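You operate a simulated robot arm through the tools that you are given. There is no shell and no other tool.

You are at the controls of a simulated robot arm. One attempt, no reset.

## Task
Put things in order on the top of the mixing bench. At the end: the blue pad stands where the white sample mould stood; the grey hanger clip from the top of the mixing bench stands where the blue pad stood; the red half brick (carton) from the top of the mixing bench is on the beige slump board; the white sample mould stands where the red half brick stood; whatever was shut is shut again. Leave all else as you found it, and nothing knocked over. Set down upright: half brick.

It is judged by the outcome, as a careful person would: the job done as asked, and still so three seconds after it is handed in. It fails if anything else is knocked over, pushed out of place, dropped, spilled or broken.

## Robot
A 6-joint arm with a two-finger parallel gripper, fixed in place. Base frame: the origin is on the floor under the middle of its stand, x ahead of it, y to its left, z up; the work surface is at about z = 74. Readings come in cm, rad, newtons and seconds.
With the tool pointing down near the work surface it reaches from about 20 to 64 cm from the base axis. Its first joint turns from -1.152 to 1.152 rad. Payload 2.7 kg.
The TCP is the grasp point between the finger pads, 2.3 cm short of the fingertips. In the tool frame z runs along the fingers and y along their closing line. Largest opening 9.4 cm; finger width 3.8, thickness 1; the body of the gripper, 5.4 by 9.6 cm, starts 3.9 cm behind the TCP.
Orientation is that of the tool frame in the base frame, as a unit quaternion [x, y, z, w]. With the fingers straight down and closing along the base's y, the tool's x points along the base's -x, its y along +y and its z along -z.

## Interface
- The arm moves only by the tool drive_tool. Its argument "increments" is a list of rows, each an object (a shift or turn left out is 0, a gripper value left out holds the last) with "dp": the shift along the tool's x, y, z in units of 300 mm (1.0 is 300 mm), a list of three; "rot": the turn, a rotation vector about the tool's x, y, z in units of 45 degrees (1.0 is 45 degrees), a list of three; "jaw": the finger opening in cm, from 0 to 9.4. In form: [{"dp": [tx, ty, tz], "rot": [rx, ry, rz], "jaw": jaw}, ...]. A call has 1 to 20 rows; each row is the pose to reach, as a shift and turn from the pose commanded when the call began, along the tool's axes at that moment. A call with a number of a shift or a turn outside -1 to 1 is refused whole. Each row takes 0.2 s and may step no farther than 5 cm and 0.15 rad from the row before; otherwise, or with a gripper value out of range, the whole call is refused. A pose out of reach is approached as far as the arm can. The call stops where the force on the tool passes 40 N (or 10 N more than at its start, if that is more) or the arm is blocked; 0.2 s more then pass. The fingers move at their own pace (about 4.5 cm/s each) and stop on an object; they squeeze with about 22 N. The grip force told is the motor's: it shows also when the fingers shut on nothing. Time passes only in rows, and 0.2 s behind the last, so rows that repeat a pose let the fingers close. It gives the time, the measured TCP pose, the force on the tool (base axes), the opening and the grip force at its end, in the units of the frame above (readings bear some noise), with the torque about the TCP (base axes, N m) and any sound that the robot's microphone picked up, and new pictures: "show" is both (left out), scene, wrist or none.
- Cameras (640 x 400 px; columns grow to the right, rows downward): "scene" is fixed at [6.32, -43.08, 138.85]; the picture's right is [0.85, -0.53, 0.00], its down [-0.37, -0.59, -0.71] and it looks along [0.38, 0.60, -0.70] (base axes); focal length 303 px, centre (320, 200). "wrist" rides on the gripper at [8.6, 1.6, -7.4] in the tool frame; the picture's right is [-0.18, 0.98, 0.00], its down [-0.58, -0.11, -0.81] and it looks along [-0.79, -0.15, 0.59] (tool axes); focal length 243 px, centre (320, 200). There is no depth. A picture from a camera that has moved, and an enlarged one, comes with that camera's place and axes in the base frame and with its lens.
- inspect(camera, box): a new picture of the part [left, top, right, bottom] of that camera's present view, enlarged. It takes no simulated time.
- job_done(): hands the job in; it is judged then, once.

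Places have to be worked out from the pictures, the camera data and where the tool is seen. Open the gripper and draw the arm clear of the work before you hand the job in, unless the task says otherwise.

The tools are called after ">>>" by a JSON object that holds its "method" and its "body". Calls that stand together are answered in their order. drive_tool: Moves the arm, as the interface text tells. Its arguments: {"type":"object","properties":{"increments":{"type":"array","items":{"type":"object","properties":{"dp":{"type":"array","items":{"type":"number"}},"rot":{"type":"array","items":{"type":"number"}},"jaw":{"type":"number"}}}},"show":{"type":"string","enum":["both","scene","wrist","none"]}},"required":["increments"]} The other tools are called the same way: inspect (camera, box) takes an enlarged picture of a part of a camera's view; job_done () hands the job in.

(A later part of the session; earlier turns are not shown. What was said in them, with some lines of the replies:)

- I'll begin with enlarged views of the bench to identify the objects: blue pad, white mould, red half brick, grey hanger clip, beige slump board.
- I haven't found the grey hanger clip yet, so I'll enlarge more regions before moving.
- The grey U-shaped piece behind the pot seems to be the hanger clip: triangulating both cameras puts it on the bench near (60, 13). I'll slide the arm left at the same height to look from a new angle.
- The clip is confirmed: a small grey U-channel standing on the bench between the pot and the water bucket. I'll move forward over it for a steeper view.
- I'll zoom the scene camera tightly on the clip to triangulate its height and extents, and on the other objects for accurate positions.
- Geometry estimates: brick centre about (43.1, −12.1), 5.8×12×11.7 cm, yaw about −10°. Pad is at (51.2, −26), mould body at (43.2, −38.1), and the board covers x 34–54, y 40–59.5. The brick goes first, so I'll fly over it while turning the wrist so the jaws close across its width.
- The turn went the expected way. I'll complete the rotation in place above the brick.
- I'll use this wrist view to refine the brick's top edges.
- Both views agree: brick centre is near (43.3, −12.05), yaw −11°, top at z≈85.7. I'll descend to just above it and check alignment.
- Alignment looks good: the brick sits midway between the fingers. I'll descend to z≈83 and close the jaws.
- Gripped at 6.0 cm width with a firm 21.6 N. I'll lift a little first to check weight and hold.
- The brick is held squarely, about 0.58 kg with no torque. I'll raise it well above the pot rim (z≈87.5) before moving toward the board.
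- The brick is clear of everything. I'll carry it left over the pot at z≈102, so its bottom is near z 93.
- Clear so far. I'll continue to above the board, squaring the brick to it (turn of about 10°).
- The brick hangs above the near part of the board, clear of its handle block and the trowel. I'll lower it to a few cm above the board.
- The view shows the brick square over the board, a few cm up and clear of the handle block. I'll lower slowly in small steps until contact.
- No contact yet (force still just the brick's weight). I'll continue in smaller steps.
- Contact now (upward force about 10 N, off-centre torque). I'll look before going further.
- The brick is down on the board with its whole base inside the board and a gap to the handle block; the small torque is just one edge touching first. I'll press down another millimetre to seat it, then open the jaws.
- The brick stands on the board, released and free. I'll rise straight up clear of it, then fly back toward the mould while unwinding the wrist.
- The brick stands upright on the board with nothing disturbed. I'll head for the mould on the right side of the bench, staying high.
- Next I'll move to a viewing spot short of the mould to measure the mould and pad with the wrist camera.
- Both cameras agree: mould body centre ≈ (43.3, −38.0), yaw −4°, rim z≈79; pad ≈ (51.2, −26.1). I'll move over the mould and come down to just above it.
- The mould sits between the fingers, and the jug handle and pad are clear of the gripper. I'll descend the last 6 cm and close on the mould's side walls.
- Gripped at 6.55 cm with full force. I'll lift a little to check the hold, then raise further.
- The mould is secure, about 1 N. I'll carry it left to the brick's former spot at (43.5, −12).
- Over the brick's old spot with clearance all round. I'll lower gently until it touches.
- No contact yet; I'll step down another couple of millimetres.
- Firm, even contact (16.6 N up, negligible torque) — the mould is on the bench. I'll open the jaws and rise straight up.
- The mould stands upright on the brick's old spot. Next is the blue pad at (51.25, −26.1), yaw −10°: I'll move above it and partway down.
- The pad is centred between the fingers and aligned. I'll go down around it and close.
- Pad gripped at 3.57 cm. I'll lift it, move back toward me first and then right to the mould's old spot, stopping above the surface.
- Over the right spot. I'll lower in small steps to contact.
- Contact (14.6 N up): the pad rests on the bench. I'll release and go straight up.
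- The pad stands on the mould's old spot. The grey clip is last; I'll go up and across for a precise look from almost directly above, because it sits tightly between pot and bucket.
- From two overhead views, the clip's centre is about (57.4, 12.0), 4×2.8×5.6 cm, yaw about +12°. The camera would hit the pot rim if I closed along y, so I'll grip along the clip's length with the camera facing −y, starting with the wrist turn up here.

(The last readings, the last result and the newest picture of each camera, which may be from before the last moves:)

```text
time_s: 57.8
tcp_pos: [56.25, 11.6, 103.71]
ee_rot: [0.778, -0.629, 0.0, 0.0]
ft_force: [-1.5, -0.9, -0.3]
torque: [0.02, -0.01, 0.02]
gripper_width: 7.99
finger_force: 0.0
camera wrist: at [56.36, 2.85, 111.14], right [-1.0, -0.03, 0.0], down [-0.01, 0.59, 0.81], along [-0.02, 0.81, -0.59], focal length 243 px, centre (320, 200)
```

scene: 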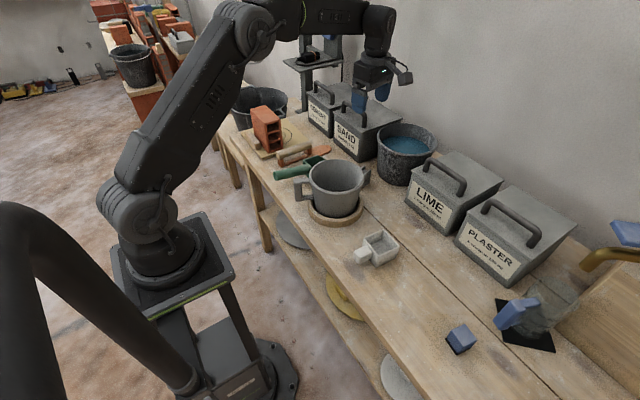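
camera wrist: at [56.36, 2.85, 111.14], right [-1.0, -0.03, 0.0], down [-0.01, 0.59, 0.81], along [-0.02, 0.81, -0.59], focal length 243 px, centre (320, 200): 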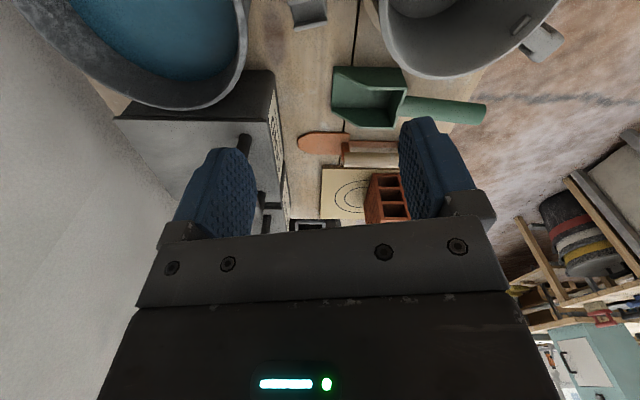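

This view from −y shows the clip, the bucket rim and the pot rim together. I'll zoom in to verify gaps before descending.

>>> {"method": "inspect", "body": {"camera": "wrist", "box": [230, 0, 400, 80]}}

>>> {"method": "inspect", "body": {"camera": "scene", "box": [320, 60, 440, 200]}}

```text
3.76 times, centred on (315, 40) of wrist
camera zoom: at [56.36, 2.85, 111.14], right [-1.0, -0.03, 0.0], down [-0.01, 0.59, 0.81], along [-0.02, 0.81, -0.59], focal length 913 px, centre (339, 802)
```

zoom: 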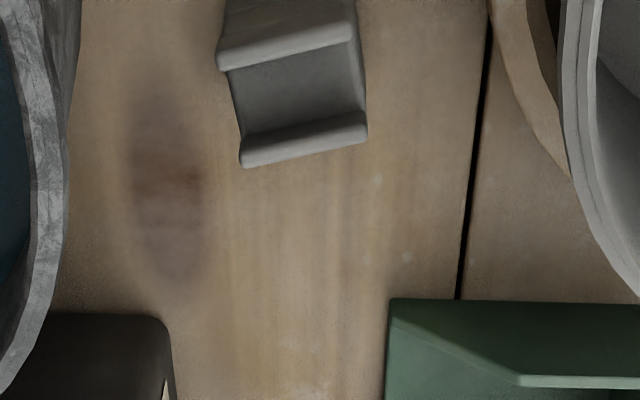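

```text
2.86 times, centred on (380, 130) of scene
camera zoom: at [6.32, -43.08, 138.85], right [0.85, -0.53, 0.0], down [-0.37, -0.59, -0.71], along [0.38, 0.6, -0.7], focal length 865 px, centre (149, 400)
```

zoom: 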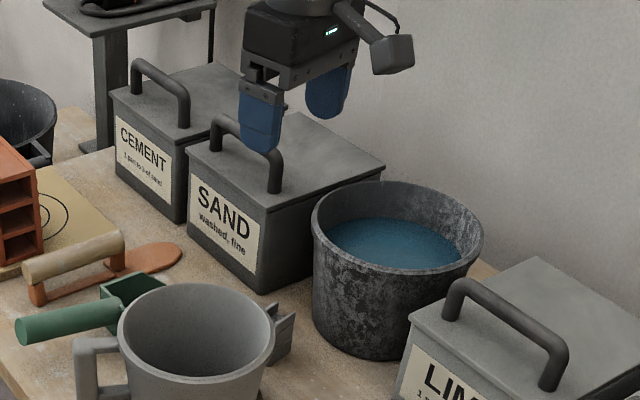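

The new view shows the pot rim and bucket rim only about 10.5 cm apart, too tight for the 9.6 cm-wide gripper body in this orientation. Turning the wrist to about −20° puts the narrow side in the gap and keeps the camera 1.5 cm or more from the pot rim, so I'll turn back up here.

>>> {"method": "drive_tool", "body": {"increments": [{"rot": [0, 0, 0.18]}, {"rot": [0, 0, 0.36]}, {"rot": [0, 0, 0.54]}, {"rot": [0, 0, 0.72]}, {"rot": [0, 0, 0.9]}, {"rot": [0, 0, 1.0]}, {"rot": [0, 0, 1.0]}], "show": "none"}}

>>> {"method": "drive_tool", "body": {"increments": [{"rot": [0, 0, 0.18]}, {"rot": [0, 0, 0.36]}, {"rot": [0, 0, 0.54]}, {"rot": [0, 0, 0.72]}, {"rot": [0, 0, 0.9]}, {"rot": [0, 0, 1.0]}, {"rot": [0, 0, 1.0]}], "show": "none"}}

>>> {"method": "drive_tool", "body": {"increments": [{"rot": [0, 0, 0.18]}, {"rot": [0, 0, 0.36]}, {"rot": [0, 0, 0.54]}, {"rot": [0, 0, 0.711]}, {"rot": [0, 0, 0.711]}], "show": "both"}}

```text
time_s: 59.4
tcp_pos: [56.16, 11.57, 103.72]
ee_rot: [-0.477, 0.879, 0.0, -0.001]
ft_force: [0.3, 0.3, 0.1]
torque: [0.0, 0.04, 0.01]
gripper_width: 8.0
finger_force: 0.0
```

```text
time_s: 61.0
tcp_pos: [56.23, 11.66, 103.64]
ee_rot: [-0.103, 0.995, 0.0, 0.0]
ft_force: [-0.3, -0.1, 0.9]
torque: [-0.01, -0.02, -0.02]
gripper_width: 7.99
finger_force: 0.1
```

```text
time_s: 62.2
tcp_pos: [56.13, 11.75, 103.59]
ee_rot: [0.175, 0.985, -0.001, 0.0]
ft_force: [0.7, 0.6, 0.0]
torque: [-0.02, -0.04, 0.01]
gripper_width: 8.01
finger_force: 0.0
camera wrist: at [48.5, 16.23, 111.0], right [0.51, 0.86, 0.0], down [0.51, -0.3, 0.81], along [0.69, -0.41, -0.59], focal length 243 px, centre (320, 200)
```

scene: 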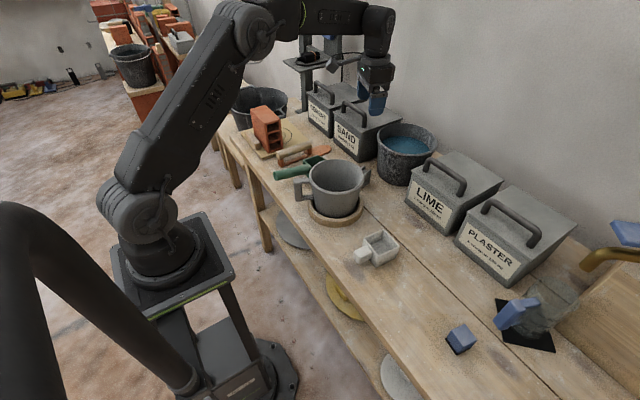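
wrist: 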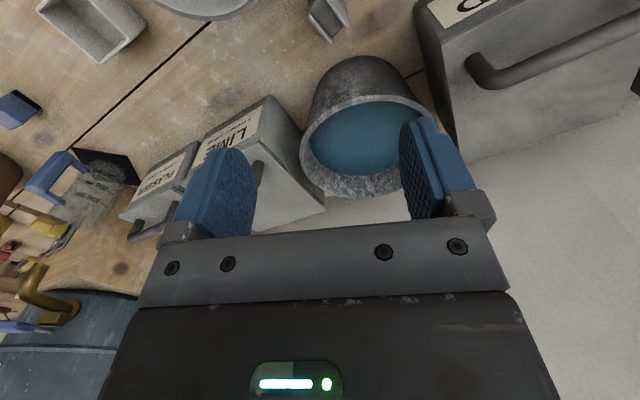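

I'll shift over the clip centre and descend to z≈90, still above both rims, then check clearances.

>>> {"method": "drive_tool", "body": {"increments": [{"dp": [-0.052, 0.0228, 0.1]}, {"dp": [-0.052, 0.0228, 0.22]}, {"dp": [-0.052, 0.0228, 0.34]}, {"dp": [-0.052, 0.0228, 0.453]}, {"dp": [-0.052, 0.0228, 0.453]}], "show": "both"}}

>>> {"method": "inspect", "body": {"camera": "scene", "box": [310, 90, 450, 220]}}

>>> {"method": "inspect", "body": {"camera": "wrist", "box": [200, 0, 460, 200]}}

```text
time_s: 63.4
tcp_pos: [57.92, 11.89, 89.86]
ee_rot: [0.174, 0.985, 0.0, 0.0]
ft_force: [0.8, -0.3, -0.8]
torque: [-0.01, 0.0, -0.02]
gripper_width: 7.98
finger_force: 0.0
camera wrist: at [50.28, 16.35, 97.27], right [0.51, 0.86, 0.0], down [0.51, -0.3, 0.81], along [0.69, -0.41, -0.59], focal length 243 px, centre (320, 200)
```

scene: 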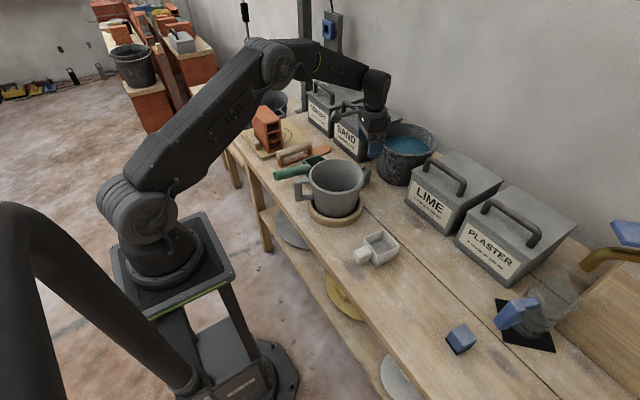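
wrist: 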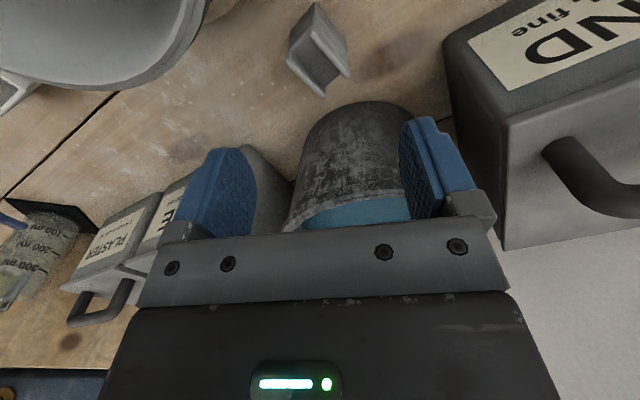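

```text
3.08 times, centred on (380, 155) of scene
camera zoom: at [6.32, -43.08, 138.85], right [0.85, -0.53, 0.0], down [-0.37, -0.59, -0.71], along [0.38, 0.6, -0.7], focal length 932 px, centre (135, 338)
```

zoom: 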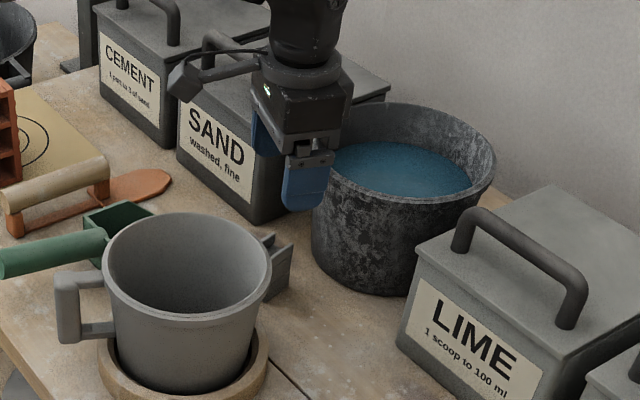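

```text
2.00 times, centred on (330, 100) of wrist
camera zoom: at [50.28, 16.35, 97.27], right [0.51, 0.86, 0.0], down [0.51, -0.3, 0.81], along [0.69, -0.41, -0.59], focal length 485 px, centre (300, 400)
```

zoom: 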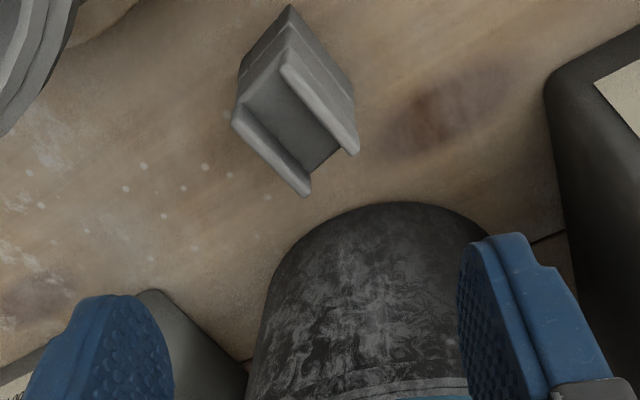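

Clip position is confirmed again, and the camera box clears the pot rim by about 1.5 cm. I'll descend to z≈83 and recheck.

>>> {"method": "drive_tool", "body": {"increments": [{"dp": [0, 0, 0.08]}, {"dp": [0, 0, 0.16]}, {"dp": [0, 0, 0.233]}, {"dp": [0, 0, 0.233]}], "show": "both"}}

>>> {"method": "inspect", "body": {"camera": "scene", "box": [310, 100, 440, 210]}}

>>> {"method": "inspect", "body": {"camera": "wrist", "box": [160, 0, 480, 220]}}

```text
time_s: 64.4
tcp_pos: [57.79, 11.77, 83.13]
ee_rot: [0.173, 0.985, 0.0, 0.0]
ft_force: [0.7, 0.7, -0.1]
torque: [0.0, 0.01, -0.02]
gripper_width: 7.99
finger_force: 0.1
camera wrist: at [50.18, 16.22, 90.47], right [0.51, 0.86, 0.0], down [0.51, -0.3, 0.81], along [0.69, -0.41, -0.59], focal length 243 px, centre (320, 200)
```

scene: 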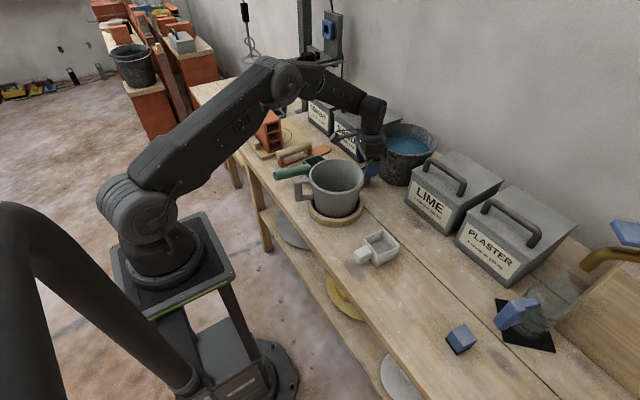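
wrist: 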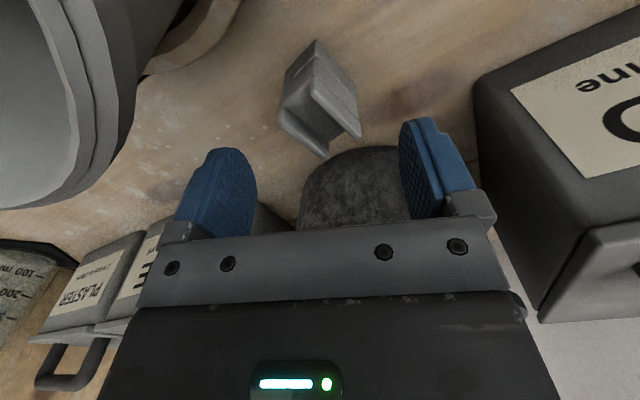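

```text
3.64 times, centred on (375, 155) of scene
camera zoom: at [6.32, -43.08, 138.85], right [0.85, -0.53, 0.0], down [-0.37, -0.59, -0.71], along [0.38, 0.6, -0.7], focal length 1101 px, centre (120, 364)
```

zoom: 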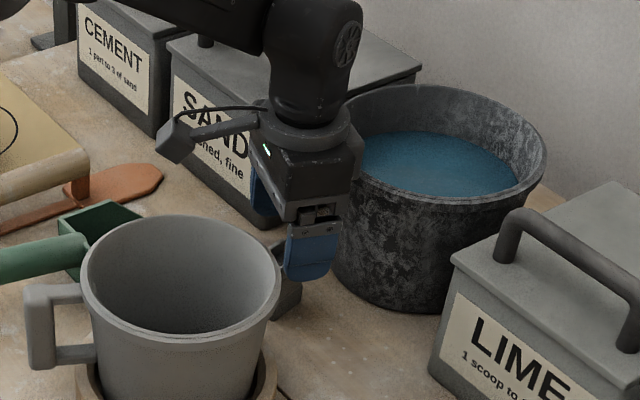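

```text
1.82 times, centred on (320, 110) of wrist
camera zoom: at [50.18, 16.22, 90.47], right [0.51, 0.86, 0.0], down [0.51, -0.3, 0.81], along [0.69, -0.41, -0.59], focal length 441 px, centre (320, 364)
```

zoom: 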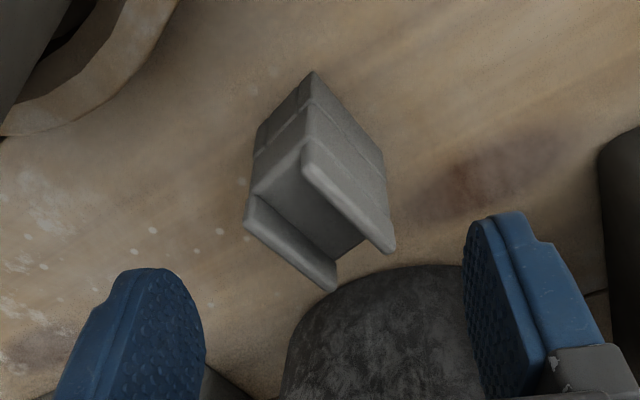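

Clearances hold on both sides: the rim is about 3 cm from the lens and the bucket is clear of the body. I'll descend to z≈77.5 with the clip between the open fingers.

>>> {"method": "drive_tool", "body": {"increments": [{"dp": [0, 0, 0.06]}, {"dp": [0, 0, 0.12]}, {"dp": [0, 0, 0.184]}, {"dp": [0, 0, 0.184]}], "show": "both"}}

>>> {"method": "inspect", "body": {"camera": "scene", "box": [310, 100, 440, 210]}}

>>> {"method": "inspect", "body": {"camera": "wrist", "box": [160, 0, 480, 220]}}

```text
time_s: 65.4
tcp_pos: [57.79, 11.95, 77.61]
ee_rot: [0.173, 0.985, 0.0, -0.001]
ft_force: [-0.1, -0.4, -0.1]
torque: [-0.01, 0.01, 0.0]
gripper_width: 7.99
finger_force: 0.1
camera wrist: at [50.13, 16.4, 85.0], right [0.51, 0.86, 0.0], down [0.51, -0.3, 0.81], along [0.69, -0.41, -0.59], focal length 243 px, centre (320, 200)
```

scene: 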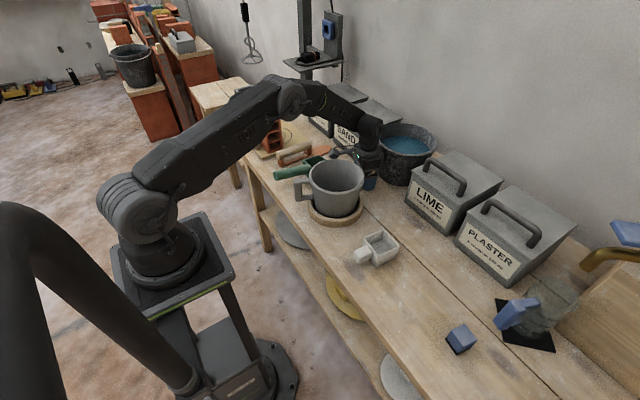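
wrist: 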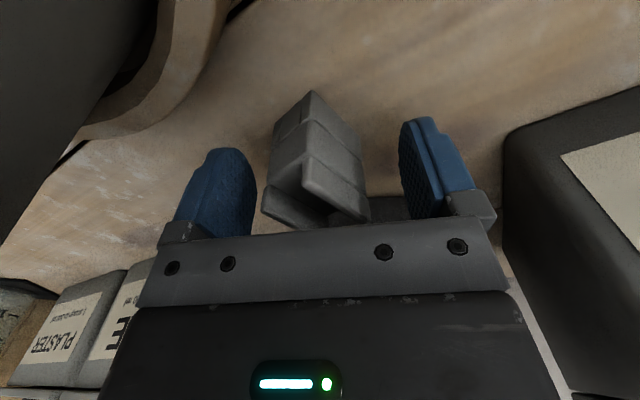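

```text
3.64 times, centred on (375, 155) of scene
camera zoom: at [6.32, -43.08, 138.85], right [0.85, -0.53, 0.0], down [-0.37, -0.59, -0.71], along [0.38, 0.6, -0.7], focal length 1101 px, centre (120, 364)
```

zoom: 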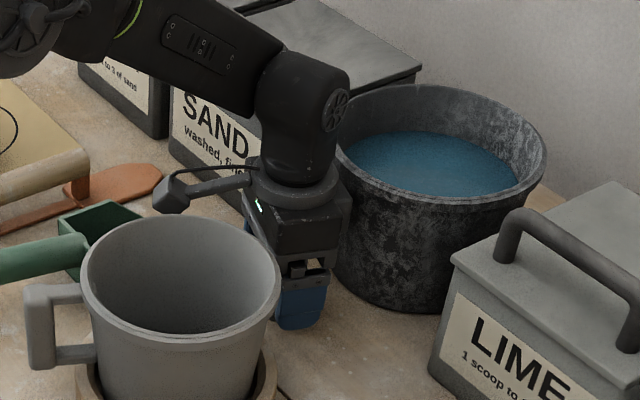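

```text
1.82 times, centred on (320, 110) of wrist
camera zoom: at [50.13, 16.4, 85.0], right [0.51, 0.86, 0.0], down [0.51, -0.3, 0.81], along [0.69, -0.41, -0.59], focal length 441 px, centre (320, 364)
```

zoom: 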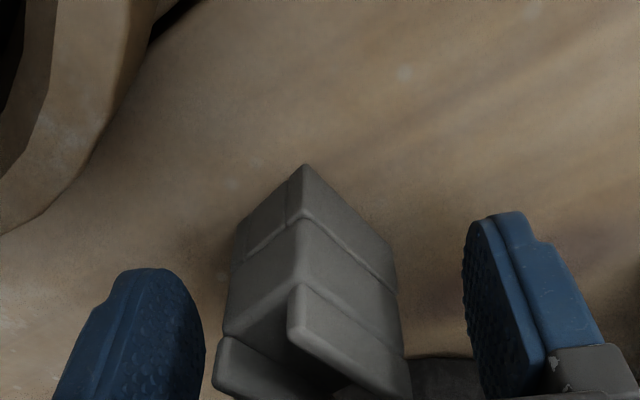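

The clip stands untouched between the fingers, with no contact forces. I'll close in stages to let it settle between the pads.

>>> {"method": "drive_tool", "body": {"increments": [{"jaw": 6.5}, {"jaw": 5.5}, {"jaw": 5.0}, {"jaw": 4.6}, {"jaw": 4.6}], "show": "both"}}

>>> {"method": "inspect", "body": {"camera": "wrist", "box": [160, 0, 480, 220]}}

```text
time_s: 66.6
tcp_pos: [57.81, 12.06, 77.52]
ee_rot: [0.174, 0.985, -0.001, 0.0]
ft_force: [0.2, 0.3, -0.2]
torque: [0.0, 0.02, 0.04]
gripper_width: 4.62
finger_force: 0.1
camera wrist: at [50.13, 16.39, 85.02], right [0.51, 0.86, 0.0], down [0.51, -0.3, 0.81], along [0.69, -0.41, -0.59], focal length 243 px, centre (320, 200)
```

scene: 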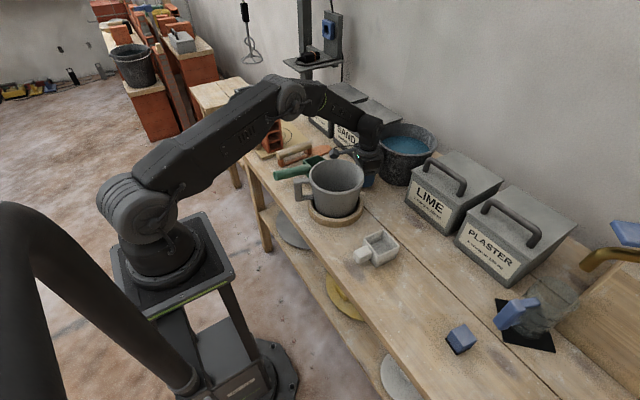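
wrist: 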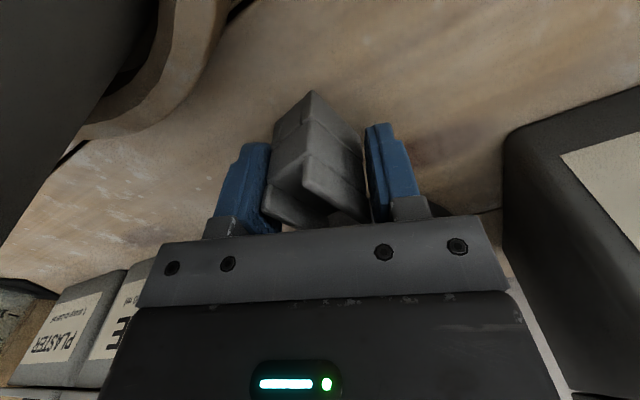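

```text
1.82 times, centred on (320, 110) of wrist
camera zoom: at [50.13, 16.39, 85.02], right [0.51, 0.86, 0.0], down [0.51, -0.3, 0.81], along [0.69, -0.41, -0.59], focal length 441 px, centre (320, 364)
```

zoom: 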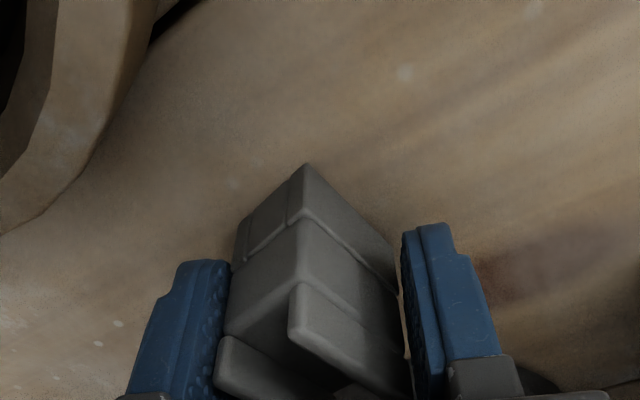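

Fingers are about to touch the clip's corners. I'll keep closing gently.

>>> {"method": "drive_tool", "body": {"increments": [{"jaw": 4.4}, {"jaw": 4.2}, {"jaw": 4.0}, {"jaw": 3.8}, {"jaw": 3.6}, {"jaw": 3.4}, {"jaw": 3.2}, {"jaw": 3.0}, {"jaw": 3.0}], "show": "both"}}

>>> {"method": "inspect", "body": {"camera": "wrist", "box": [160, 0, 480, 220]}}

```text
time_s: 68.6
tcp_pos: [57.78, 11.92, 77.63]
ee_rot: [0.173, 0.985, 0.0, 0.0]
ft_force: [-0.3, 0.0, -0.3]
torque: [0.0, 0.03, -0.05]
gripper_width: 3.02
finger_force: 0.1
camera wrist: at [50.13, 16.39, 85.02], right [0.51, 0.86, 0.0], down [0.51, -0.3, 0.81], along [0.69, -0.41, -0.59], focal length 243 px, centre (320, 200)
```

scene: 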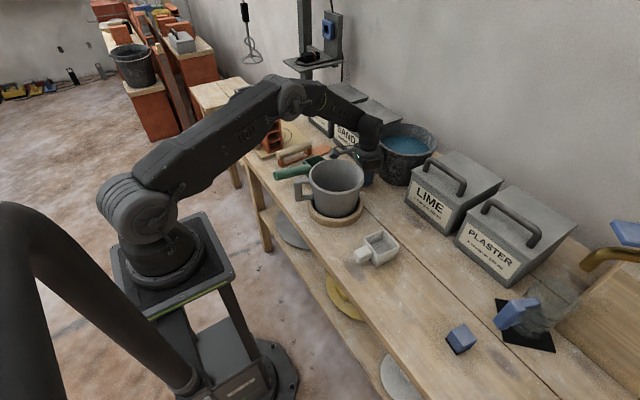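
wrist: 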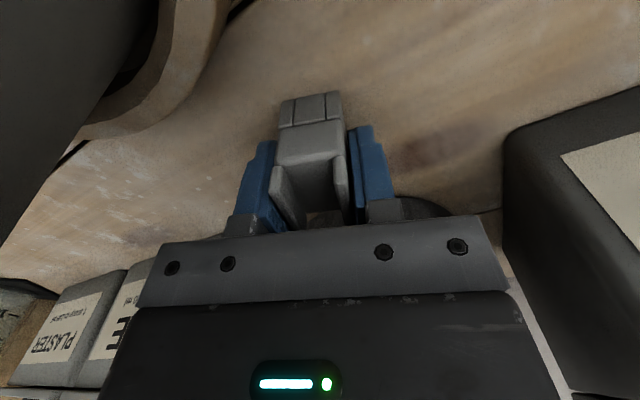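

```text
1.82 times, centred on (320, 110) of wrist
camera zoom: at [50.13, 16.39, 85.02], right [0.51, 0.86, 0.0], down [0.51, -0.3, 0.81], along [0.69, -0.41, -0.59], focal length 441 px, centre (320, 364)
```

zoom: 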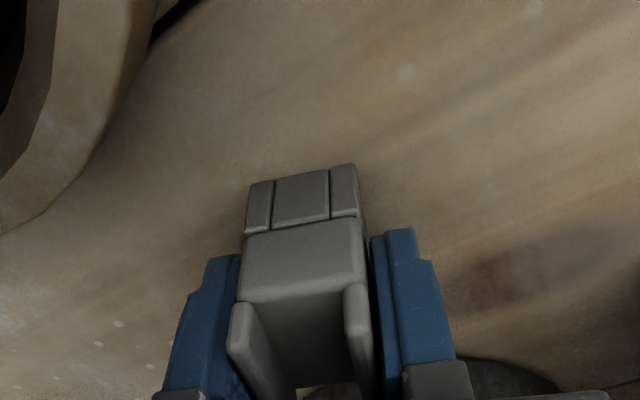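

The clip rotated neatly flush with the pads and still stands. I'll close fully to grip it.

>>> {"method": "drive_tool", "body": {"increments": [{"jaw": 2.8}, {"jaw": 2.6}, {"jaw": 2.2}, {"jaw": 1.5}, {"jaw": 1.5}, {"jaw": 1.5}], "show": "wrist"}}

```text
time_s: 70.0
tcp_pos: [57.69, 11.79, 77.69]
ee_rot: [0.173, 0.985, 0.001, 0.0]
ft_force: [-0.6, -0.9, -0.7]
torque: [-0.03, -0.02, -0.02]
gripper_width: 2.83
finger_force: 22.1
camera wrist: at [50.13, 16.39, 85.02], right [0.51, 0.86, 0.0], down [0.51, -0.3, 0.81], along [0.69, -0.41, -0.59], focal length 243 px, centre (320, 200)
```

wrist: 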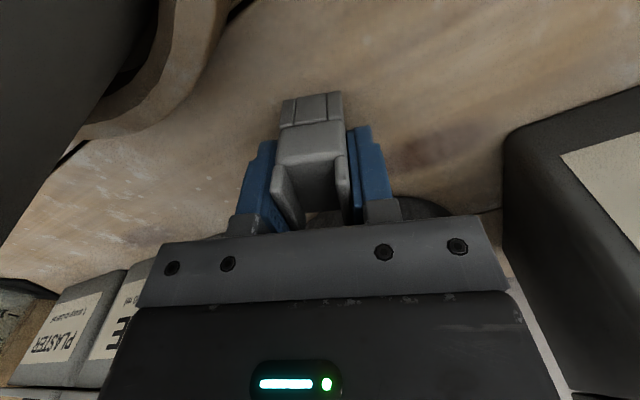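

Gripped at 2.83 cm. I'll lift straight up until the clip is above both rims.

>>> {"method": "drive_tool", "body": {"increments": [{"dp": [0, 0, -0.02]}, {"dp": [0, 0, -0.08]}, {"dp": [0, 0, -0.18]}, {"dp": [0, 0, -0.3]}, {"dp": [0, 0, -0.44]}, {"dp": [0, 0, -0.58]}, {"dp": [0, 0, -0.7]}, {"dp": [0, 0, -0.7]}], "show": "both"}}

```text
time_s: 71.8
tcp_pos: [57.68, 11.78, 98.74]
ee_rot: [0.173, 0.985, 0.0, 0.0]
ft_force: [-0.5, -0.2, -0.9]
torque: [-0.03, 0.01, 0.01]
gripper_width: 2.86
finger_force: 21.6
camera wrist: at [50.0, 16.24, 106.15], right [0.51, 0.86, 0.0], down [0.51, -0.3, 0.81], along [0.69, -0.41, -0.59], focal length 243 px, centre (320, 200)
```

scene: 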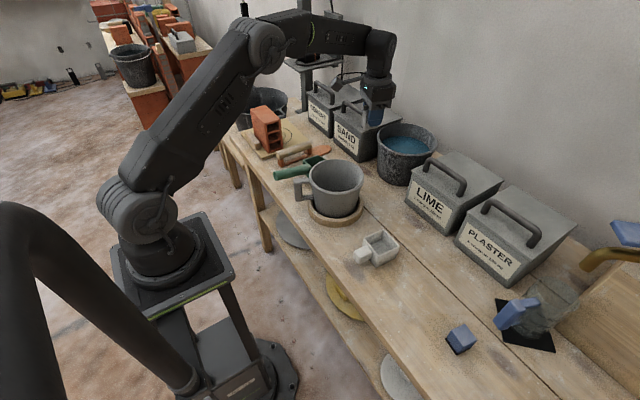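
wrist: 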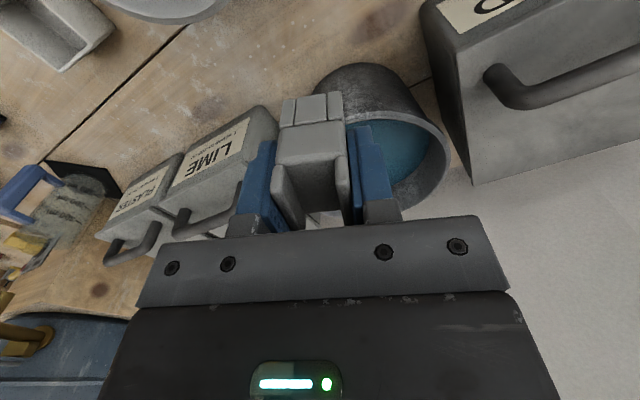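

The clip is firmly held and the bench behind is undisturbed. I'll carry it to the pad's old spot at (51.35, −26.05), in two stages at z≈98.

>>> {"method": "drive_tool", "body": {"increments": [{"dp": [-0.0241, -0.1254, 0]}, {"dp": [-0.0482, -0.2507, 0]}, {"dp": [-0.0722, -0.3761, 0]}, {"dp": [-0.0963, -0.5014, 0]}, {"dp": [-0.1204, -0.6268, 0]}, {"dp": [-0.1204, -0.6268, 0]}], "show": "none"}}

>>> {"method": "drive_tool", "body": {"increments": [{"dp": [-0.0241, -0.1254, 0], "rot": [0, 0, -0.1422]}, {"dp": [-0.0481, -0.2507, 0], "rot": [0, 0, -0.2844]}, {"dp": [-0.0722, -0.3761, 0], "rot": [0, 0, -0.4266]}, {"dp": [-0.0962, -0.5014, 0], "rot": [0, 0, -0.5688]}, {"dp": [-0.1203, -0.6268, 0], "rot": [0, 0, -0.711]}, {"dp": [-0.1203, -0.6268, 0], "rot": [0, 0, -0.711]}], "show": "both"}}

```text
time_s: 73.2
tcp_pos: [54.65, -7.2, 98.63]
ee_rot: [0.173, 0.985, 0.0, -0.001]
ft_force: [0.4, 0.9, -0.7]
torque: [0.01, -0.01, -0.03]
gripper_width: 2.87
finger_force: 22.0
```

```text
time_s: 74.6
tcp_pos: [51.45, -26.13, 98.32]
ee_rot: [-0.105, 0.994, 0.0, 0.0]
ft_force: [-0.3, -0.2, 0.0]
torque: [0.0, -0.02, -0.01]
gripper_width: 2.86
finger_force: 21.9
camera wrist: at [42.66, -26.35, 105.69], right [-0.02, 1.0, 0.0], down [0.59, 0.01, 0.81], along [0.81, 0.02, -0.59], focal length 243 px, centre (320, 200)
```

scene: 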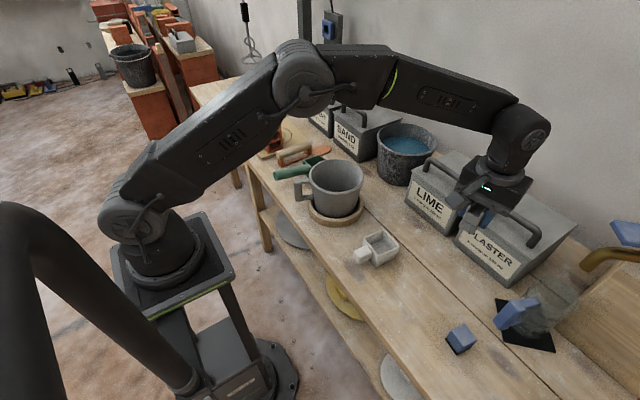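
wrist: 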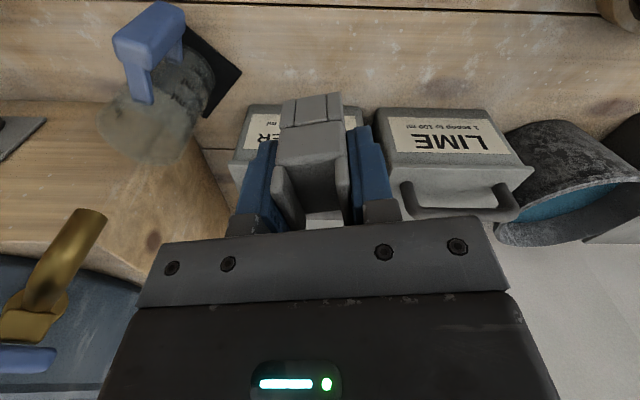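

Over the target spot. I'll make a small correction (+0.3 cm in x) and descend to about 2 cm above the bench.

>>> {"method": "drive_tool", "body": {"increments": [{"dp": [-0.0105, 0.0012, 0.14]}, {"dp": [-0.0105, 0.0012, 0.28]}, {"dp": [-0.0105, 0.0012, 0.42]}, {"dp": [-0.0105, 0.0012, 0.54]}, {"dp": [-0.0105, 0.0012, 0.633]}, {"dp": [-0.0105, 0.0012, 0.633]}], "show": "both"}}

>>> {"method": "inspect", "body": {"camera": "scene", "box": [370, 190, 530, 330]}}

```text
time_s: 76.0
tcp_pos: [51.99, -25.78, 79.45]
ee_rot: [-0.105, 0.995, 0.001, 0.0]
ft_force: [-0.3, 0.4, -0.2]
torque: [0.02, -0.02, 0.0]
gripper_width: 2.85
finger_force: 22.3
camera wrist: at [43.18, -25.98, 86.79], right [-0.02, 1.0, 0.0], down [0.59, 0.01, 0.81], along [0.81, 0.02, -0.59], focal length 243 px, centre (320, 200)
```

scene: 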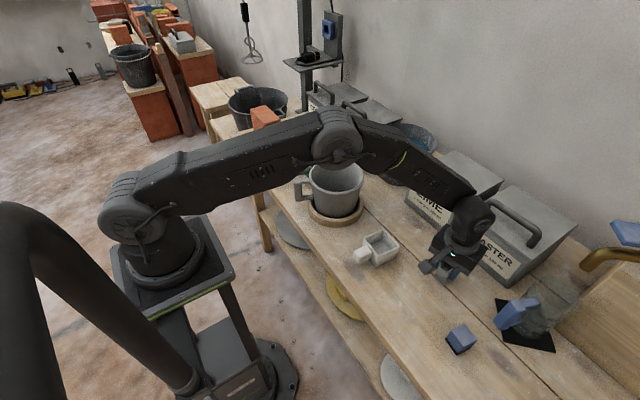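
wrist: 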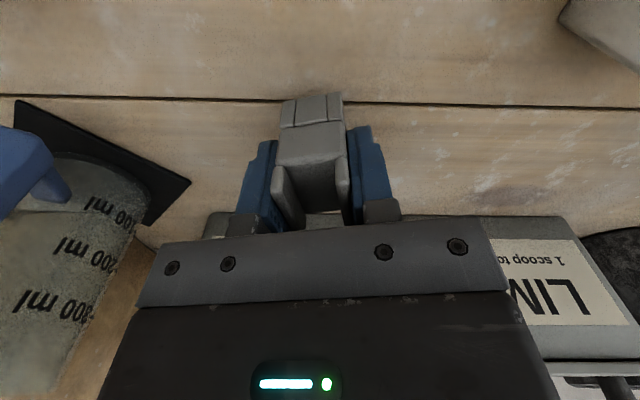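

```text
2.86 times, centred on (450, 260) of scene
camera zoom: at [6.32, -43.08, 138.85], right [0.85, -0.53, 0.0], down [-0.37, -0.59, -0.71], along [0.38, 0.6, -0.7], focal length 865 px, centre (-51, 29)
```

zoom: 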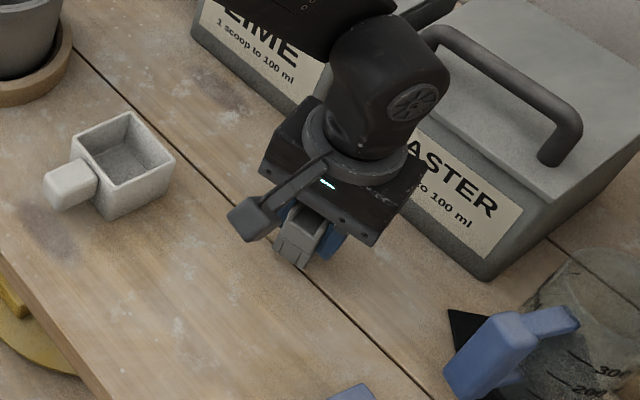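

Positioned over the old pad spot. I'll lower gently to contact.

>>> {"method": "drive_tool", "body": {"increments": [{"dp": [0, 0, 0.02]}, {"dp": [0, 0, 0.04]}, {"dp": [0, 0, 0.055]}, {"dp": [0, 0, 0.055]}], "show": "none"}}

>>> {"method": "drive_tool", "body": {"increments": [{"dp": [0, 0, 0.004]}, {"dp": [0, 0, 0.008]}, {"dp": [0, 0, 0.008]}], "show": "none"}}

```text
time_s: 77.0
tcp_pos: [52.01, -25.87, 78.02]
ee_rot: [-0.105, 0.995, 0.0, -0.001]
ft_force: [0.4, 0.1, 0.0]
torque: [0.0, 0.02, 0.0]
gripper_width: 2.87
finger_force: 21.8
```

```text
time_s: 77.8
tcp_pos: [52.02, -25.89, 77.84]
ee_rot: [-0.105, 0.994, -0.001, 0.0]
ft_force: [-0.1, -0.1, -0.4]
torque: [0.0, 0.04, -0.01]
gripper_width: 2.87
finger_force: 22.4
```

>>> {"method": "drive_tool", "body": {"increments": [{"dp": [0, 0, 0.003]}, {"dp": [0, 0, 0.005]}, {"dp": [0, 0, 0.005]}], "show": "none"}}

```text
time_s: 78.6
tcp_pos: [52.14, -25.98, 77.72]
ee_rot: [-0.105, 0.994, 0.0, 0.0]
ft_force: [-0.4, 1.7, 2.4]
torque: [0.03, 0.04, -0.01]
gripper_width: 2.85
finger_force: 21.7
```

Light contact begins (about 2.4 N). I'll go one more millimetre to seat it.

>>> {"method": "drive_tool", "body": {"increments": [{"dp": [0, 0, 0.003]}, {"dp": [0, 0, 0.003]}], "show": "none"}}

```text
time_s: 79.2
tcp_pos: [52.1, -26.01, 77.65]
ee_rot: [-0.104, 0.995, -0.001, 0.0]
ft_force: [1.0, 3.0, 9.8]
torque: [0.1, 0.12, -0.05]
gripper_width: 2.87
finger_force: 22.1
```

The clip is seated (9.8 N up). I'll release slowly and rise straight up.

>>> {"method": "drive_tool", "body": {"increments": [{"dp": [0, 0, -0.002], "jaw": 3.2}, {"dp": [0, 0, -0.002], "jaw": 4}, {"dp": [0, 0, -0.002], "jaw": 5.5}, {"dp": [0, 0, -0.002], "jaw": 7}, {"dp": [0, 0, -0.002], "jaw": 7}, {"dp": [0, 0, -0.04]}, {"dp": [0, 0, -0.14]}, {"dp": [0, 0, -0.28]}, {"dp": [0, 0, -0.42]}, {"dp": [0, 0, -0.56]}, {"dp": [0, 0, -0.7]}, {"dp": [0, 0, -0.7]}], "show": "both"}}

>>> {"method": "inspect", "body": {"camera": "scene", "box": [340, 200, 530, 380]}}

```text
time_s: 81.8
tcp_pos: [52.33, -26.22, 98.4]
ee_rot: [-0.105, 0.994, 0.0, 0.0]
ft_force: [0.6, -0.4, -0.1]
torque: [0.0, -0.01, 0.02]
gripper_width: 7.0
finger_force: 0.1
camera wrist: at [43.4, -26.35, 105.86], right [-0.02, 1.0, 0.0], down [0.59, 0.01, 0.81], along [0.81, 0.02, -0.59], focal length 243 px, centre (320, 200)
```

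scene: 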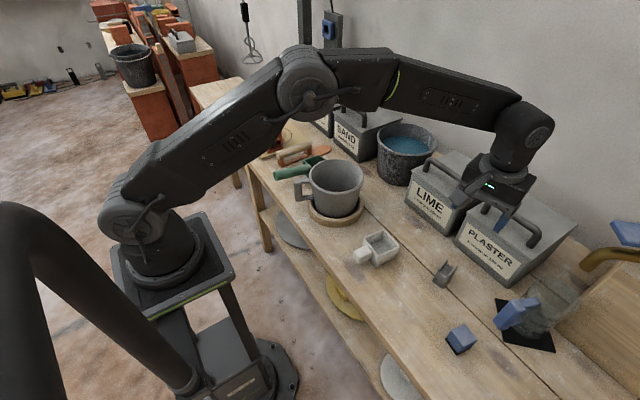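
wrist: 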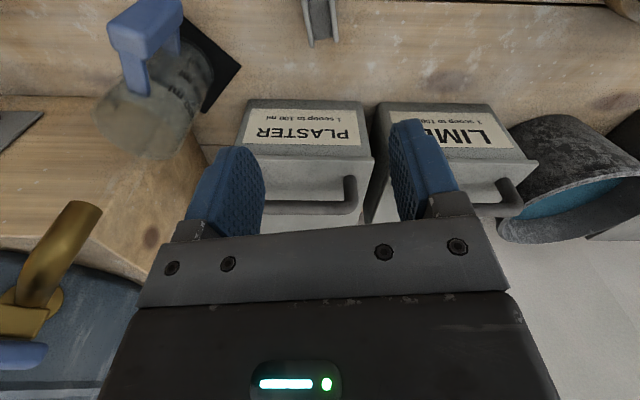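

```text
2.22 times, centred on (435, 290) of scene
camera zoom: at [6.32, -43.08, 138.85], right [0.85, -0.53, 0.0], down [-0.37, -0.59, -0.71], along [0.38, 0.6, -0.7], focal length 673 px, centre (64, 0)
```

zoom: 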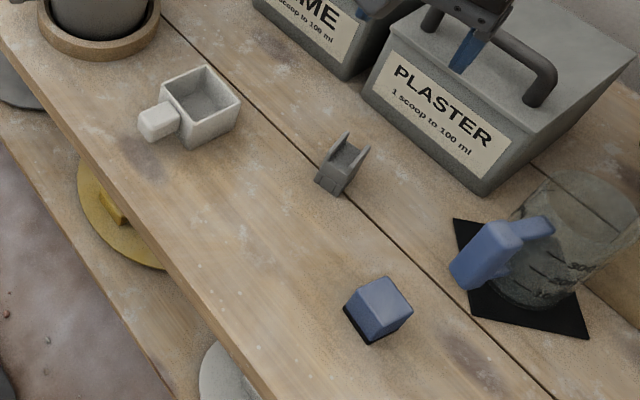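

The clip stands upright on the pad's old spot. I'll withdraw the arm to its high starting pose and open the gripper, then check the whole bench.

>>> {"method": "drive_tool", "body": {"increments": [{"dp": [0, 0, -0.14]}, {"dp": [0, 0, -0.283]}, {"dp": [0.0283, 0.1277, -0.283], "rot": [0, 0, 0.04], "jaw": 9.4}, {"dp": [0.0566, 0.2554, -0.283], "rot": [0, 0, 0.08]}, {"dp": [0.0849, 0.3831, -0.283], "rot": [0, 0, 0.12]}, {"dp": [0.1131, 0.5109, -0.283], "rot": [0, 0, 0.16]}, {"dp": [0.1414, 0.6386, -0.283], "rot": [0, 0, 0.2]}, {"dp": [0.1697, 0.7663, -0.283], "rot": [0, 0, 0.24]}, {"dp": [0.198, 0.894, -0.283], "rot": [0, 0, 0.267]}, {"dp": [0.198, 0.894, -0.283], "rot": [0, 0, 0.267]}], "show": "both"}}

>>> {"method": "inspect", "body": {"camera": "scene", "box": [340, 180, 600, 380]}}

>>> {"method": "inspect", "body": {"camera": "scene", "box": [220, 60, 440, 240]}}

>>> {"method": "inspect", "body": {"camera": "wrist", "box": [0, 0, 320, 200]}}

>>> {"method": "inspect", "body": {"camera": "wrist", "box": [320, 0, 640, 200]}}

```text
time_s: 84.0
tcp_pos: [40.69, -1.12, 107.18]
ee_rot: [0.002, 1.0, 0.0, 0.0]
ft_force: [-1.2, 0.3, -0.9]
torque: [0.02, -0.02, -0.02]
gripper_width: 9.41
finger_force: 0.0
camera wrist: at [31.96, 0.57, 114.55], right [0.19, 0.98, 0.0], down [0.58, -0.11, 0.81], along [0.79, -0.15, -0.59], focal length 243 px, centre (320, 200)
```

scene: 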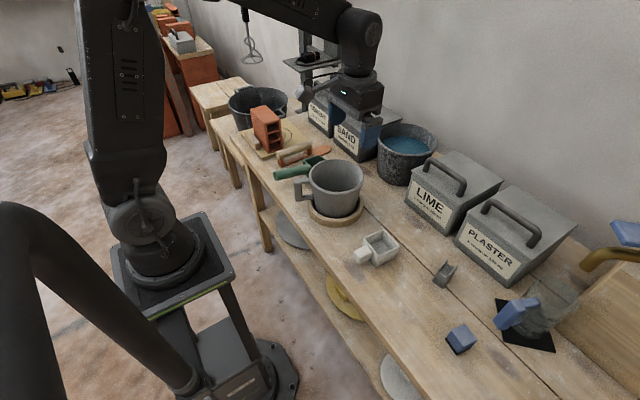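
wrist: 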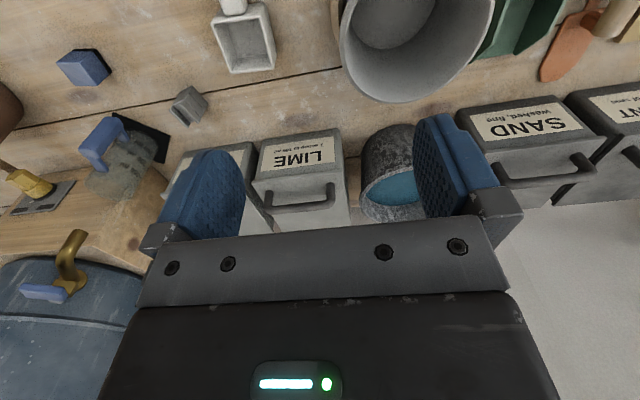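

```text
2.00 times, centred on (470, 280) of scene
camera zoom: at [6.32, -43.08, 138.85], right [0.85, -0.53, 0.0], down [-0.37, -0.59, -0.71], along [0.38, 0.6, -0.7], focal length 606 px, centre (20, 40)
```

zoom: 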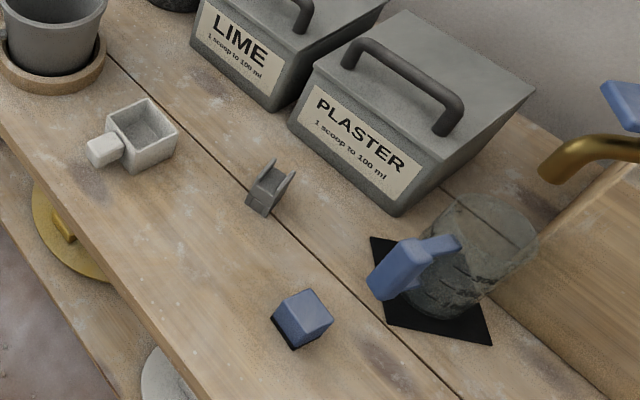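

```text
2.22 times, centred on (330, 150) of scene
camera zoom: at [6.32, -43.08, 138.85], right [0.85, -0.53, 0.0], down [-0.37, -0.59, -0.71], along [0.38, 0.6, -0.7], focal length 673 px, centre (298, 311)
```

zoom: 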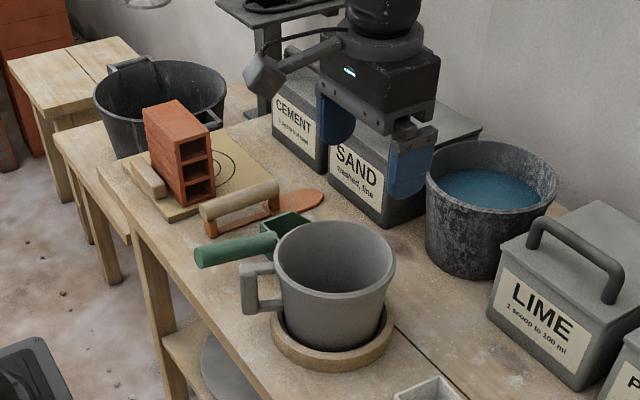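

```text
2.00 times, centred on (160, 100) of wrist
camera zoom: at [31.96, 0.57, 114.55], right [0.19, 0.98, 0.0], down [0.58, -0.11, 0.81], along [0.79, -0.15, -0.59], focal length 485 px, centre (640, 400)
```

zoom: 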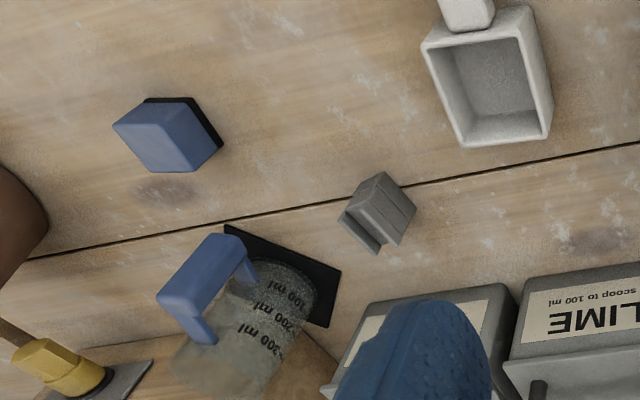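

```text
2.00 times, centred on (480, 100) of wrist
camera zoom: at [31.96, 0.57, 114.55], right [0.19, 0.98, 0.0], down [0.58, -0.11, 0.81], along [0.79, -0.15, -0.59], focal length 485 px, centre (0, 400)
```

zoom: 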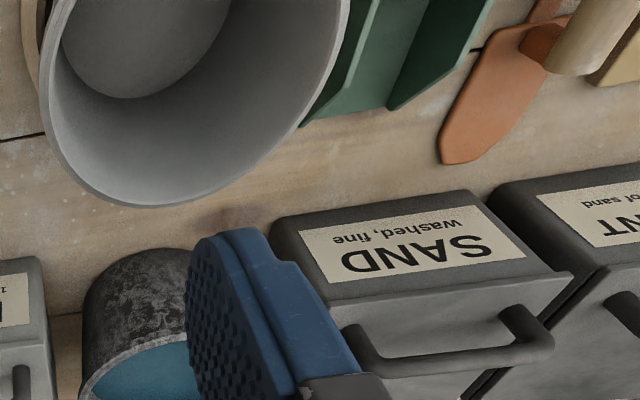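

All four items stand upright in place: brick on the board, mould at the brick's spot, pad at the mould's spot, clip at the pad's spot. The pot, bucket, bins, jug and trowel look exactly as at the start, no lid was opened, and the arm is clear with the gripper open, so I'm handing in.

>>> {"method": "job_done", "body": {}}

```text
The job is handed in.
```

I moved all four items and handed the job in. In the last pictures each one stands upright in its new place.

- **Red half brick:** it stands upright on the near part of the slump board. The board's centre was out of the arm's reach.
- **White sample mould:** it stands where the brick stood. I lined up the body of the mould, not its handle, with the brick's old centre.
- **Blue pad:** it stands where the mould's body stood, within about half a centimetre.
- **Grey hanger clip:** it stands where the pad stood, within about half a centimetre. Its gap between the pot and the water bucket was narrow, so I turned the clip there to grip it. I set it down facing about the same way as before.

I opened nothing, so there was nothing to shut again. Comparing the first and last pictures, the pot, bucket, bins, jug, scoop and trowel look unmoved. The gripper is open and the arm is back at its starting position above the bench.
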